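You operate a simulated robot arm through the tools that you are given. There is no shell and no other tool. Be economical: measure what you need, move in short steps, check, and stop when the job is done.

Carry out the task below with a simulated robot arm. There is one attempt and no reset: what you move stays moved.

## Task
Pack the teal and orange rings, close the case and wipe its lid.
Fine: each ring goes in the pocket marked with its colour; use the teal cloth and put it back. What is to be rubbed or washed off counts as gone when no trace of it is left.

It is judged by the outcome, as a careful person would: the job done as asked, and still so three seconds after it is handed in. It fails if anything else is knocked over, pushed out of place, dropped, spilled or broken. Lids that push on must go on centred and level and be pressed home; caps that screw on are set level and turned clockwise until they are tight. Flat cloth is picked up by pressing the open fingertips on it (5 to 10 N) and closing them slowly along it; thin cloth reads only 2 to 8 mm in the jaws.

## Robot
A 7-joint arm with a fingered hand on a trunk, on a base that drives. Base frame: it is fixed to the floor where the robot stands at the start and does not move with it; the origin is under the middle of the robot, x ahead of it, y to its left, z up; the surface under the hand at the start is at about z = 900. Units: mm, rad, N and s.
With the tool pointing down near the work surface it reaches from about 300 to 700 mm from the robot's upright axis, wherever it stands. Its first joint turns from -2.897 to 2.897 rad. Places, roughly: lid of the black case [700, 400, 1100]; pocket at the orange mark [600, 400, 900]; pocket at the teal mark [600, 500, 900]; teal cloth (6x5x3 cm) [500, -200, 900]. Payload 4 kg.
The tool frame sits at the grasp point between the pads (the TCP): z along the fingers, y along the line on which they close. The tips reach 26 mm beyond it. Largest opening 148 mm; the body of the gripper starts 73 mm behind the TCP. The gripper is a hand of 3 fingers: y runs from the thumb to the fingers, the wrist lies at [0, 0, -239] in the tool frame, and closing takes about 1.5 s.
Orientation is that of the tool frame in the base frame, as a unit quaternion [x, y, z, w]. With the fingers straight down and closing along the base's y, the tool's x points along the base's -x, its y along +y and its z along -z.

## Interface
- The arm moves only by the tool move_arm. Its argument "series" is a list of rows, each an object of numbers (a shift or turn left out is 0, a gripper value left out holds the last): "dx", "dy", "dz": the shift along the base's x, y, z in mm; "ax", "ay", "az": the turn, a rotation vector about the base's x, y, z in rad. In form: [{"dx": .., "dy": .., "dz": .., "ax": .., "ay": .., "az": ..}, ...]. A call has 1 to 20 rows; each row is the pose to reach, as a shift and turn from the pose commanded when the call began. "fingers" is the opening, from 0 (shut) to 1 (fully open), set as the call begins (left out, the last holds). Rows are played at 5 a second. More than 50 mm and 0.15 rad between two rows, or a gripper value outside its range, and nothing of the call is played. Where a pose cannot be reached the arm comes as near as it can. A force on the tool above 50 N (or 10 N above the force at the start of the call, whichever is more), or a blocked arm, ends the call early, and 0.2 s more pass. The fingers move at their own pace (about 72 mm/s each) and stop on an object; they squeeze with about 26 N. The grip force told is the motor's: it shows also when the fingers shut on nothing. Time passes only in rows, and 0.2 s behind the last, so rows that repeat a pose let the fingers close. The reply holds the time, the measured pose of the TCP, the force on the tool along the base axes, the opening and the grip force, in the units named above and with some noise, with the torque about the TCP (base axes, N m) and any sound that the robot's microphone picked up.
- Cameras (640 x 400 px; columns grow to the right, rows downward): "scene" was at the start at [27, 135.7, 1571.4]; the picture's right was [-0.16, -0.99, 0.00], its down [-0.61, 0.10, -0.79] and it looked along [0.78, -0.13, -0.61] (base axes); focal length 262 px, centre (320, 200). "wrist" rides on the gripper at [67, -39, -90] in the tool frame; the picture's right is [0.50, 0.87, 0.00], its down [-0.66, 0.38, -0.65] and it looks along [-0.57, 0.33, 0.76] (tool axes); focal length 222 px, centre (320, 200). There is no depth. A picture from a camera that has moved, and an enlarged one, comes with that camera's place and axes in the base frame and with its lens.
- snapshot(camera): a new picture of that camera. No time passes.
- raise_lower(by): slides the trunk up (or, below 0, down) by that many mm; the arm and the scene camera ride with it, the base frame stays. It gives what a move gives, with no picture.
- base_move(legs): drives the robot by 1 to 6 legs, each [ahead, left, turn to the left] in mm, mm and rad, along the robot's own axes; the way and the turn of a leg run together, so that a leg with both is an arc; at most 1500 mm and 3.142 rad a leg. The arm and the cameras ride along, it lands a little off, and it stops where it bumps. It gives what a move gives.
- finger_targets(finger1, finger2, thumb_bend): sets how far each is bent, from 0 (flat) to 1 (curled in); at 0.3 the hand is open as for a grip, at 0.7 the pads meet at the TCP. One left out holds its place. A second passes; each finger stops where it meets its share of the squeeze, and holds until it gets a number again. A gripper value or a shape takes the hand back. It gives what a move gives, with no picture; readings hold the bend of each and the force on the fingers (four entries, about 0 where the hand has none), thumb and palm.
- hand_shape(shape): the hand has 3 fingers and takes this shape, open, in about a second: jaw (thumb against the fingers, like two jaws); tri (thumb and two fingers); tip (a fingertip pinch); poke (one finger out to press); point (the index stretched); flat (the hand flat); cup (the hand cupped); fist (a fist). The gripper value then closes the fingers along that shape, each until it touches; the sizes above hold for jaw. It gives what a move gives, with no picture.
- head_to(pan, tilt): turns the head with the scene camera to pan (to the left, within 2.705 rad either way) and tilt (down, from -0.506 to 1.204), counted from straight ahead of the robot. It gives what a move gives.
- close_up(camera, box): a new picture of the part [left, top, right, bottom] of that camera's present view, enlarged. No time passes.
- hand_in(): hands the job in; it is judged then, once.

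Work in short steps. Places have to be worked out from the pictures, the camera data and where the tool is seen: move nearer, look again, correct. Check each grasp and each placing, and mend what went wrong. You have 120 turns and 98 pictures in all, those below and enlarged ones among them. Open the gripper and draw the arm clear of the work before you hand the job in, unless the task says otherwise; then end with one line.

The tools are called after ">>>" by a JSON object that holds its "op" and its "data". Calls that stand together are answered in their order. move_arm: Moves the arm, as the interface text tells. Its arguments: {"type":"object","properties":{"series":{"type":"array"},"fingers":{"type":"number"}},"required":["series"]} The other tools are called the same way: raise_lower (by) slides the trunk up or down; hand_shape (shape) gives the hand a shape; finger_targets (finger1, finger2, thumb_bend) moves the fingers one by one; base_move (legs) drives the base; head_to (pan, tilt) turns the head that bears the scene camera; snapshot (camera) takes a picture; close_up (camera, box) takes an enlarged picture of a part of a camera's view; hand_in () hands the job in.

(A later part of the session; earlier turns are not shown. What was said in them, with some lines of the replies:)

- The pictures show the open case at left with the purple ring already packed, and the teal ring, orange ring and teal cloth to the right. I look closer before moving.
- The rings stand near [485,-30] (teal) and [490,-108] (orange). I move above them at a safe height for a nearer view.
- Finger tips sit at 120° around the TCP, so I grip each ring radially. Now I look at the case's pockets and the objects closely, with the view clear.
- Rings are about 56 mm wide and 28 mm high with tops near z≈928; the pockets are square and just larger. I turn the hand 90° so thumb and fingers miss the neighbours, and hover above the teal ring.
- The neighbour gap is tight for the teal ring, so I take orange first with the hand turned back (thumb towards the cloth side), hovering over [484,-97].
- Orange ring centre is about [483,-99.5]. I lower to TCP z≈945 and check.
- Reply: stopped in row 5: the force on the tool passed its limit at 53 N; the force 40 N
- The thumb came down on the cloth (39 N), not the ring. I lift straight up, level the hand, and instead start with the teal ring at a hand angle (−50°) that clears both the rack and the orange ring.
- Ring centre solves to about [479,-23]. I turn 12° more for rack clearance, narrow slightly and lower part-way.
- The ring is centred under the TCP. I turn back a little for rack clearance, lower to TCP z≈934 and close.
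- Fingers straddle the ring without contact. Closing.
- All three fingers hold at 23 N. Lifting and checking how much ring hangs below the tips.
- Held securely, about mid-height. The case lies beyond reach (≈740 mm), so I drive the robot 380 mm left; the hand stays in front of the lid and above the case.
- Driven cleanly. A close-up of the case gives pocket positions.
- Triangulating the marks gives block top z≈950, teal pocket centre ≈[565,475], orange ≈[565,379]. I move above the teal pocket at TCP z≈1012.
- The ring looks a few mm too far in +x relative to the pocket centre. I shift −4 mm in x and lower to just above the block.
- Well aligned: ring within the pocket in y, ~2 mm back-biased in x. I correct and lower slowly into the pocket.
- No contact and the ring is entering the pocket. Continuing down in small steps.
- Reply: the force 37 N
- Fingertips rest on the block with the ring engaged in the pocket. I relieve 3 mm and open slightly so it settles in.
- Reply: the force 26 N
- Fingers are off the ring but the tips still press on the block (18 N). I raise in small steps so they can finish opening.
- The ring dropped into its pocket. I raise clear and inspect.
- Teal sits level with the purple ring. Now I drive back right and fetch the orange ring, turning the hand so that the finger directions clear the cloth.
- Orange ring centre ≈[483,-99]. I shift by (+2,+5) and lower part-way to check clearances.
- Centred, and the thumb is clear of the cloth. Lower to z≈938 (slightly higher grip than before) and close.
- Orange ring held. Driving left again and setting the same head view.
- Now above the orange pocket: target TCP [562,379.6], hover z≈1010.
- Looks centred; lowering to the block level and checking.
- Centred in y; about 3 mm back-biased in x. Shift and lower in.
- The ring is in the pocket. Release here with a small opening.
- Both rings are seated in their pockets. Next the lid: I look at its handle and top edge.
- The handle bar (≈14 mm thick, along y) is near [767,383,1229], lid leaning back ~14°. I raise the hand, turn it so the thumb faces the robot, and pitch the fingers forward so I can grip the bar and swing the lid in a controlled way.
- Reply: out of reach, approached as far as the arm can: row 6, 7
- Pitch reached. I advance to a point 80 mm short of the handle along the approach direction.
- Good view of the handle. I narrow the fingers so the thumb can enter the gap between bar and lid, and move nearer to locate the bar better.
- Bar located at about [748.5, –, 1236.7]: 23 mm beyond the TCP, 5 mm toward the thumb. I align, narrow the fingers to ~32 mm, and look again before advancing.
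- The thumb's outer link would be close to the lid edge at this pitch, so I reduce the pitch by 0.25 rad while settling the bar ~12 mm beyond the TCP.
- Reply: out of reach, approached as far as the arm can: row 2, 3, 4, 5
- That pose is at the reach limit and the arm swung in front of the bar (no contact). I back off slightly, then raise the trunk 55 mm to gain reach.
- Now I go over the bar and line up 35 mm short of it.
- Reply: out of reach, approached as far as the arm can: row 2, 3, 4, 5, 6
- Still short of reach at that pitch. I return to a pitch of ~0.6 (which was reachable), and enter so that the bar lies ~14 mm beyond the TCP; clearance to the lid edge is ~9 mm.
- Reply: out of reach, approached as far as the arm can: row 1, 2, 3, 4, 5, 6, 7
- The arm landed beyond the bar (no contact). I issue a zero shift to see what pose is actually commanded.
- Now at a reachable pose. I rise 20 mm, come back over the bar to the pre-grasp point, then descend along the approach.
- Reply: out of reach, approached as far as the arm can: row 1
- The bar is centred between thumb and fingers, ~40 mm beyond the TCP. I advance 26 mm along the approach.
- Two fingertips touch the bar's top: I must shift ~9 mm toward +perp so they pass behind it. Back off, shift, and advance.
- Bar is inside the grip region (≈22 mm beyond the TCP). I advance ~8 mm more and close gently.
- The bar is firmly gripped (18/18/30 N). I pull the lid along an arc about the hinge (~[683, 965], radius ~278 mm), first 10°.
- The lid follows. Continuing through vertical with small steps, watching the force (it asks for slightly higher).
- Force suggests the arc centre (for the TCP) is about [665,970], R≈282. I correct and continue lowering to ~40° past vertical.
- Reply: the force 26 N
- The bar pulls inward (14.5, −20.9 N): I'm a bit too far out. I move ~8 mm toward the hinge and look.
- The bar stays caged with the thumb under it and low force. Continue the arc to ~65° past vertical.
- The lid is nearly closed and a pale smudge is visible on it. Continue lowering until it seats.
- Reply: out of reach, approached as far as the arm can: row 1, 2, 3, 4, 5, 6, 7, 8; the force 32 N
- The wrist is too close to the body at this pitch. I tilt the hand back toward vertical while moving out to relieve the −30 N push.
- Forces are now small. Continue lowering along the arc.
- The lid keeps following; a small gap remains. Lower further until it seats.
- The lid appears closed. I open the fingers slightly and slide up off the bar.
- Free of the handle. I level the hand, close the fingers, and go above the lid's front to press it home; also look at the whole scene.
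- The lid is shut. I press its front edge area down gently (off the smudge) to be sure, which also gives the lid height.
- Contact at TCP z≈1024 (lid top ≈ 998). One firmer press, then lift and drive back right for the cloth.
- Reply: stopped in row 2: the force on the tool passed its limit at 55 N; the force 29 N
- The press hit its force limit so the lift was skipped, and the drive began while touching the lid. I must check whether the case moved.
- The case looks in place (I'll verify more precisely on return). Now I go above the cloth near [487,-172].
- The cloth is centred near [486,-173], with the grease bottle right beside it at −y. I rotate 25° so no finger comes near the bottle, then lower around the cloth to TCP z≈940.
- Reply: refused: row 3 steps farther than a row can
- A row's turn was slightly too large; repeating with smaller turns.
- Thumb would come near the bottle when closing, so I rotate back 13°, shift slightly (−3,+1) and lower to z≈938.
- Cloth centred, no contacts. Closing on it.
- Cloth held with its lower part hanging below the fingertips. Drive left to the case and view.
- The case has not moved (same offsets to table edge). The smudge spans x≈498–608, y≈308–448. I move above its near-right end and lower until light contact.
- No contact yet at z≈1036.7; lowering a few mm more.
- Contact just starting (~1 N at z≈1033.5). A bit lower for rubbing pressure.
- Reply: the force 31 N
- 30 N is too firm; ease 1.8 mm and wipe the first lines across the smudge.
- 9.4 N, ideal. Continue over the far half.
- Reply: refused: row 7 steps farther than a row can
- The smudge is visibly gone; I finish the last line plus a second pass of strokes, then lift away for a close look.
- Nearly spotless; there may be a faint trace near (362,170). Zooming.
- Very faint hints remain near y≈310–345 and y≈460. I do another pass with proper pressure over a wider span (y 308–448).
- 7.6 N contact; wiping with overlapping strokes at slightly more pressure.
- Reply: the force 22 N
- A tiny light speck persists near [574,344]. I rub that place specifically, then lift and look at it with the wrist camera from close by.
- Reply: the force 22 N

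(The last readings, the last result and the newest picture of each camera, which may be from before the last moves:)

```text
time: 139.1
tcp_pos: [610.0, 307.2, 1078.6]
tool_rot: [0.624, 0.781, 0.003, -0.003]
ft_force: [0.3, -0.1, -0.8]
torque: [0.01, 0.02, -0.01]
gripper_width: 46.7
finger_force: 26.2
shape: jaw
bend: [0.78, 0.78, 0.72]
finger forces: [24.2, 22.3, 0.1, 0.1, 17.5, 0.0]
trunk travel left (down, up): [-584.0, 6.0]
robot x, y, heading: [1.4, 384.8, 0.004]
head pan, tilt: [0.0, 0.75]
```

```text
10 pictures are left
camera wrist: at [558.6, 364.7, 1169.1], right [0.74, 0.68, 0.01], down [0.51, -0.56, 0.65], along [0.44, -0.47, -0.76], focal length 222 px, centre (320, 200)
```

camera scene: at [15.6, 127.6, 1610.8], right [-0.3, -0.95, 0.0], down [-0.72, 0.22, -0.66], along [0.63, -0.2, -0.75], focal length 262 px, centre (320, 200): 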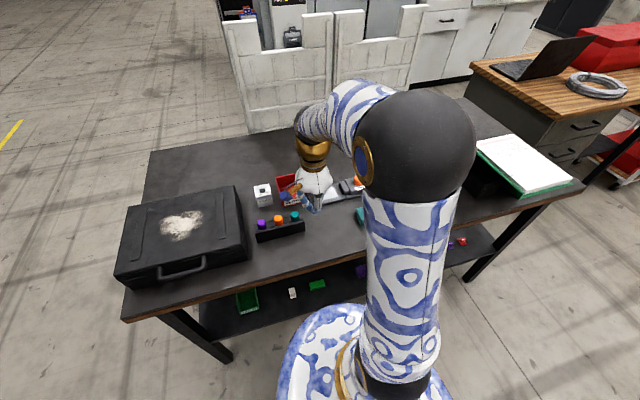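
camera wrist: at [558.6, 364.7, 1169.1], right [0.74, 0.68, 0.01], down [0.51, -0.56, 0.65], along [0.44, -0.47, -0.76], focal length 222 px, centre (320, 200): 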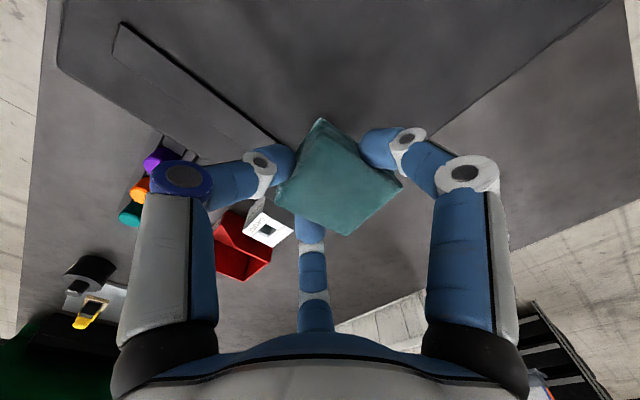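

The lid looks clean from here; one enlargement at the speck's expected pixel (313,61) and wider.

>>> {"op": "close_up", "data": {"camera": "wrist", "box": [220, 0, 480, 130]}}

>>> {"op": "close_up", "data": {"camera": "scene", "box": [322, 195, 418, 255]}}

```text
2.46 times, centred on (350, 65) of wrist
camera zoom: at [558.6, 364.7, 1169.1], right [0.74, 0.68, 0.01], down [0.51, -0.56, 0.65], along [0.44, -0.47, -0.76], focal length 547 px, centre (246, 532)
```

zoom: 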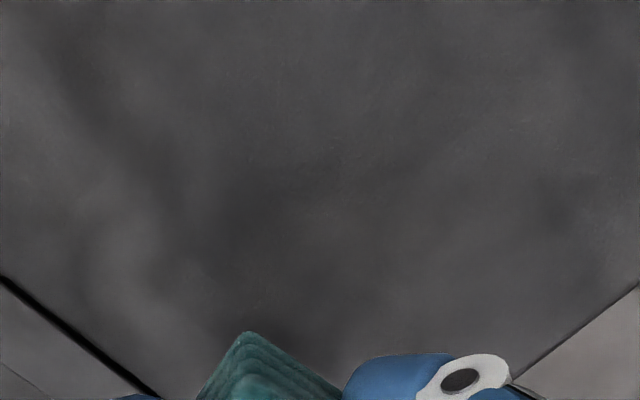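

```text
6.67 times, centred on (370, 225) of scene
camera zoom: at [26.3, 533.3, 1618.8], right [0.0, -1.0, 0.0], down [-0.68, 0.0, -0.73], along [0.73, 0.0, -0.68], focal length 1750 px, centre (-13, 33)
```

zoom: 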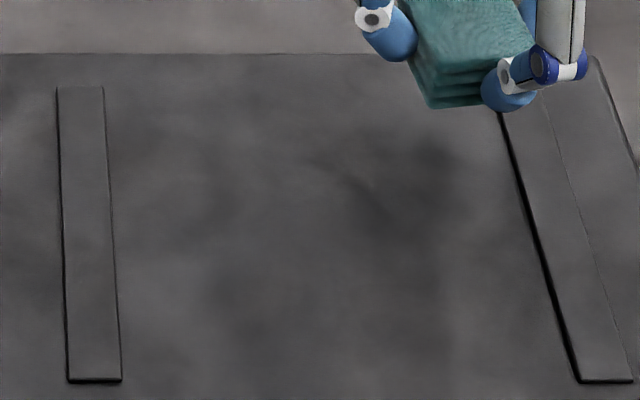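

All clean. I retract, drive back right and bring the cloth over its original place [483,-173].

>>> {"op": "move_arm", "data": {"series": [{"dx": -20, "dy": -20, "dz": 15}, {"dx": -50, "dy": -40, "dz": 15}, {"dx": -80, "dy": -60, "dz": 15}, {"dx": -105, "dy": -80, "dz": 15}, {"dx": -125, "dy": -95, "dz": 15}, {"dx": -125, "dy": -95, "dz": 15}]}}

>>> {"op": "base_move", "data": {"legs": [[0, -380, -0.004]]}}

>>> {"op": "head_to", "data": {"pan": -0.3, "tilt": 0.85}}

```text
time: 140.5
tcp_pos: [483.4, 213.9, 1090.9]
tool_rot: [0.625, 0.781, 0.003, -0.002]
ft_force: [0.2, 0.3, -0.5]
torque: [0.0, 0.0, -0.02]
gripper_width: 46.8
finger_force: 25.9
shape: jaw
bend: [0.78, 0.78, 0.72]
finger forces: [23.7, 22.1, 0.1, 0.0, 17.4, 0.1]
trunk travel left (down, up): [-584.0, 6.0]
robot x, y, heading: [-2.1, 382.5, 0.005]
head pan, tilt: [0.0, 0.75]
```

```text
time: 142.9
tcp_pos: [479.9, -179.6, 1092.1]
tool_rot: [0.63, 0.776, 0.004, -0.003]
ft_force: [-0.2, 0.4, 0.2]
torque: [0.03, -0.01, 0.02]
gripper_width: 47.0
finger_force: 26.2
shape: jaw
bend: [0.78, 0.78, 0.72]
finger forces: [23.7, 22.2, 0.0, 0.0, 17.4, 0.1]
trunk travel left (down, up): [-584.0, 6.0]
robot x, y, heading: [-2.7, -1.8, -0.013]
head pan, tilt: [0.0, 0.75]
```

```text
time: 143.7
tcp_pos: [479.6, -180.8, 1092.3]
tool_rot: [0.63, 0.777, 0.004, -0.003]
ft_force: [0.5, -0.1, 0.2]
torque: [0.01, -0.05, -0.03]
gripper_width: 46.8
finger_force: 26.1
shape: jaw
bend: [0.78, 0.78, 0.72]
finger forces: [23.7, 22.2, 0.0, 0.0, 17.4, 0.1]
trunk travel left (down, up): [-584.0, 6.0]
robot x, y, heading: [-2.5, -5.0, -0.009]
head pan, tilt: [-0.3, 0.85]
```

I align (+3.5, +8.5) with slight turn and lower partway, then check near the bottle.

>>> {"op": "move_arm", "data": {"series": [{"dx": 3.5, "dy": 8.5, "az": 0.01}, {"dx": 3.5, "dy": 8.5, "dz": -40, "az": 0.01}, {"dx": 3.5, "dy": 8.5, "dz": -80, "az": 0.01}, {"dx": 3.5, "dy": 8.5, "dz": -120, "az": 0.01}, {"dx": 3.5, "dy": 8.5, "dz": -135, "az": 0.01}, {"dx": 3.5, "dy": 8.5, "dz": -135, "az": 0.01}]}}

>>> {"op": "snapshot", "data": {"camera": "wrist"}}

```text
time: 145.1
tcp_pos: [483.4, -172.0, 956.4]
tool_rot: [0.626, 0.78, 0.003, -0.003]
ft_force: [0.4, 0.0, -1.3]
torque: [-0.04, 0.03, 0.01]
gripper_width: 46.4
finger_force: 25.9
shape: jaw
bend: [0.78, 0.78, 0.72]
finger forces: [23.5, 22.1, 0.0, 0.0, 17.1, 0.0]
trunk travel left (down, up): [-584.0, 6.0]
robot x, y, heading: [2.4, -7.2, -0.009]
head pan, tilt: [-0.3, 0.85]
```

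```text
7 pictures are left
camera wrist: at [431.6, -114.2, 1048.0], right [0.74, 0.68, 0.01], down [0.51, -0.56, 0.65], along [0.44, -0.47, -0.76], focal length 222 px, centre (320, 200)
```

wrist: 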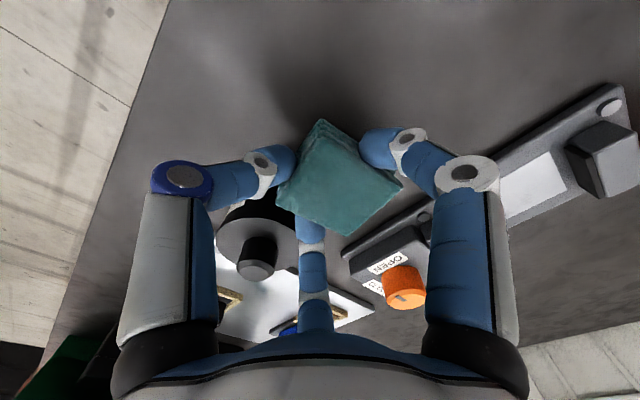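

The cloth shifted ~8 mm and turned slightly in the grip; I compensate −4 mm in x, keep clear of the bottle, and lower to the table.

>>> {"op": "move_arm", "data": {"series": [{"dx": -4, "dy": -1, "dz": -6}, {"dx": -4, "dy": -1, "dz": -12}, {"dx": -4, "dy": -1, "dz": -16}, {"dx": -4, "dy": -1, "dz": -18}, {"dx": -4, "dy": -1, "dz": -18}]}}

```text
time: 146.3
tcp_pos: [479.0, -172.6, 938.6]
tool_rot: [0.626, 0.78, 0.004, -0.003]
ft_force: [0.7, 1.1, 0.1]
torque: [-0.07, -0.03, 0.08]
gripper_width: 46.5
finger_force: 26.0
shape: jaw
bend: [0.78, 0.78, 0.72]
finger forces: [23.9, 24.1, 0.1, 0.0, 16.8, 0.0]
trunk travel left (down, up): [-584.0, 6.0]
robot x, y, heading: [-1.1, -5.2, -0.007]
head pan, tilt: [-0.3, 0.85]
```

Lower a touch more to feel the table, then release.

>>> {"op": "move_arm", "data": {"series": [{"dz": -1}, {"dz": -2}, {"dz": -2}]}}

```text
time: 147.1
tcp_pos: [479.6, -172.7, 937.5]
tool_rot: [0.626, 0.78, 0.003, -0.003]
ft_force: [0.7, 1.2, 0.5]
torque: [-0.1, -0.03, 0.13]
gripper_width: 46.5
finger_force: 25.9
shape: jaw
bend: [0.78, 0.78, 0.72]
finger forces: [24.0, 24.4, 0.1, 0.0, 16.8, 0.0]
trunk travel left (down, up): [-584.0, 6.0]
robot x, y, heading: [3.3, -3.5, -0.008]
head pan, tilt: [-0.3, 0.85]
```

Slight sideways force hints a finger brushing the bottle; I shift +4,+4 away and look.

>>> {"op": "move_arm", "data": {"series": [{"dx": 2, "dy": 2}, {"dx": 4, "dy": 4}, {"dx": 4, "dy": 4}]}}

>>> {"op": "snapshot", "data": {"camera": "wrist"}}

```text
time: 147.9
tcp_pos: [482.8, -167.2, 936.4]
tool_rot: [0.626, 0.78, 0.003, -0.003]
ft_force: [0.7, 0.1, -0.9]
torque: [0.0, -0.02, -0.02]
gripper_width: 46.2
finger_force: 25.8
shape: jaw
bend: [0.78, 0.78, 0.72]
finger forces: [23.3, 22.1, 0.0, 0.1, 17.1, 0.0]
trunk travel left (down, up): [-584.0, 6.0]
robot x, y, heading: [0.9, -4.2, -0.012]
head pan, tilt: [-0.3, 0.85]
```

```text
6 pictures are left
camera wrist: at [432.0, -110.6, 1027.2], right [0.74, 0.68, 0.01], down [0.51, -0.56, 0.65], along [0.44, -0.48, -0.76], focal length 222 px, centre (320, 200)
```

wrist: 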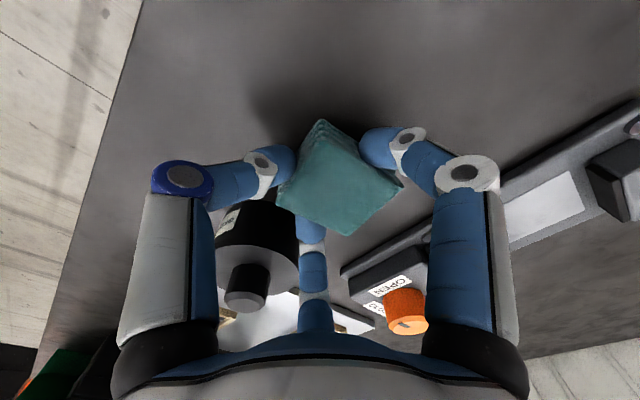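

Free of the bottle, which stands upright. Final lowering to touch, then release.

>>> {"op": "move_arm", "data": {"series": [{"dz": -1.5}, {"dz": -3}, {"dz": -3}]}}

>>> {"op": "move_arm", "data": {"series": [{}, {}, {}, {}, {}, {}], "fingers": 0.56}}

```text
time: 148.7
tcp_pos: [483.0, -169.4, 932.8]
tool_rot: [0.627, 0.779, 0.004, -0.003]
ft_force: [-0.3, -0.5, 2.0]
torque: [0.09, -0.05, 0.02]
gripper_width: 46.5
finger_force: 25.5
shape: jaw
bend: [0.78, 0.78, 0.72]
finger forces: [23.8, 22.1, 0.0, 0.0, 17.0, 0.0]
trunk travel left (down, up): [-584.0, 6.0]
robot x, y, heading: [0.4, -5.3, -0.01]
head pan, tilt: [-0.3, 0.85]
```

```text
time: 150.1
tcp_pos: [483.0, -168.7, 934.3]
tool_rot: [0.627, 0.779, 0.003, -0.003]
ft_force: [-0.7, -0.2, 0.1]
torque: [-0.05, -0.02, 0.01]
gripper_width: 82.4
finger_force: 0.0
shape: jaw
bend: [0.34, 0.34, 0.7]
finger forces: [0.0, 0.1, 0.1, 0.1, 0.0, 0.1]
trunk travel left (down, up): [-584.0, 6.0]
robot x, y, heading: [1.0, -0.7, -0.007]
head pan, tilt: [-0.3, 0.85]
```

Released on the table. I lift straight up and clear, then check everything.

>>> {"op": "move_arm", "data": {"series": [{"dz": 30}, {"dz": 75}, {"dz": 120}, {"dz": 165}, {"dz": 210}, {"dz": 210, "dx": -30, "dy": 35}, {"dz": 210, "dx": -60, "dy": 70}, {"dz": 210, "dx": -80, "dy": 110}]}}

>>> {"op": "snapshot", "data": {"camera": "scene"}}

>>> {"op": "snapshot", "data": {"camera": "wrist"}}

```text
time: 151.9
tcp_pos: [401.2, -55.9, 1142.8]
tool_rot: [0.626, 0.78, 0.003, -0.003]
ft_force: [-0.5, 0.1, -0.1]
torque: [-0.03, -0.01, -0.02]
gripper_width: 82.5
finger_force: 0.0
shape: jaw
bend: [0.34, 0.34, 0.7]
finger forces: [0.0, 0.0, 0.0, 0.0, 0.0, 0.0]
trunk travel left (down, up): [-584.0, 6.0]
robot x, y, heading: [0.3, -5.7, -0.013]
head pan, tilt: [-0.3, 0.85]
```

```text
5 pictures are left
camera scene: at [17.5, 123.4, 1610.8], right [-0.31, -0.95, 0.0], down [-0.71, 0.23, -0.66], along [0.63, -0.2, -0.75], focal length 262 px, centre (320, 200)
```

scene: 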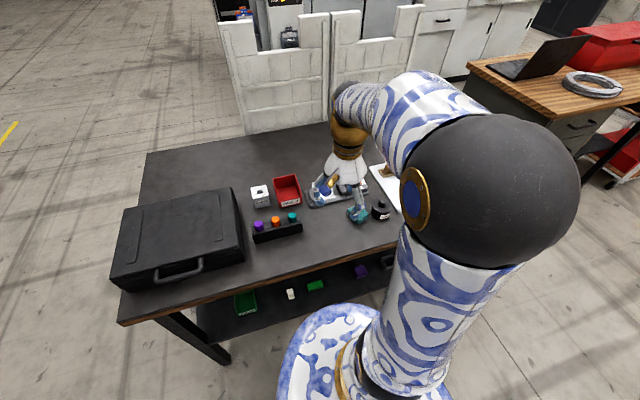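

```text
4 pictures are left
camera wrist: at [349.3, 1.2, 1233.1], right [0.74, 0.67, 0.01], down [0.51, -0.56, 0.65], along [0.44, -0.48, -0.76], focal length 222 px, centre (320, 200)
```

wrist: 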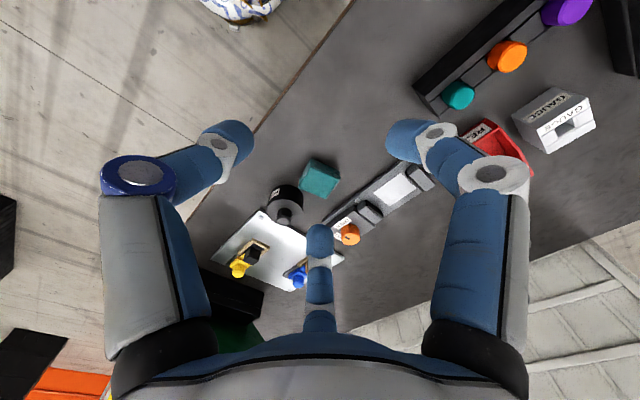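

Cloth is back beside the upright bottle, and nothing else is disturbed. One last zoom on the case.

>>> {"op": "close_up", "data": {"camera": "scene", "box": [100, 175, 260, 300]}}

```text
3.20 times, centred on (180, 238) of scene
camera zoom: at [17.5, 123.4, 1610.8], right [-0.31, -0.95, 0.0], down [-0.71, 0.23, -0.66], along [0.63, -0.2, -0.75], focal length 840 px, centre (768, 80)
```

zoom: 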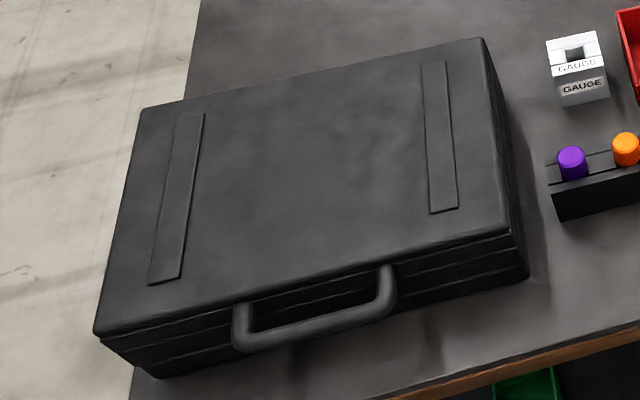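

The case is closed, the lid is clean, and the gripper is open and clear. Handing in.

>>> {"op": "hand_in", "data": {}}

```text
The job is handed in.
```

The teal and orange rings are in their marked pockets, the case is closed, its lid is wiped with no trace visible, and the teal cloth is back within about a centimetre of where it was, turned slightly.
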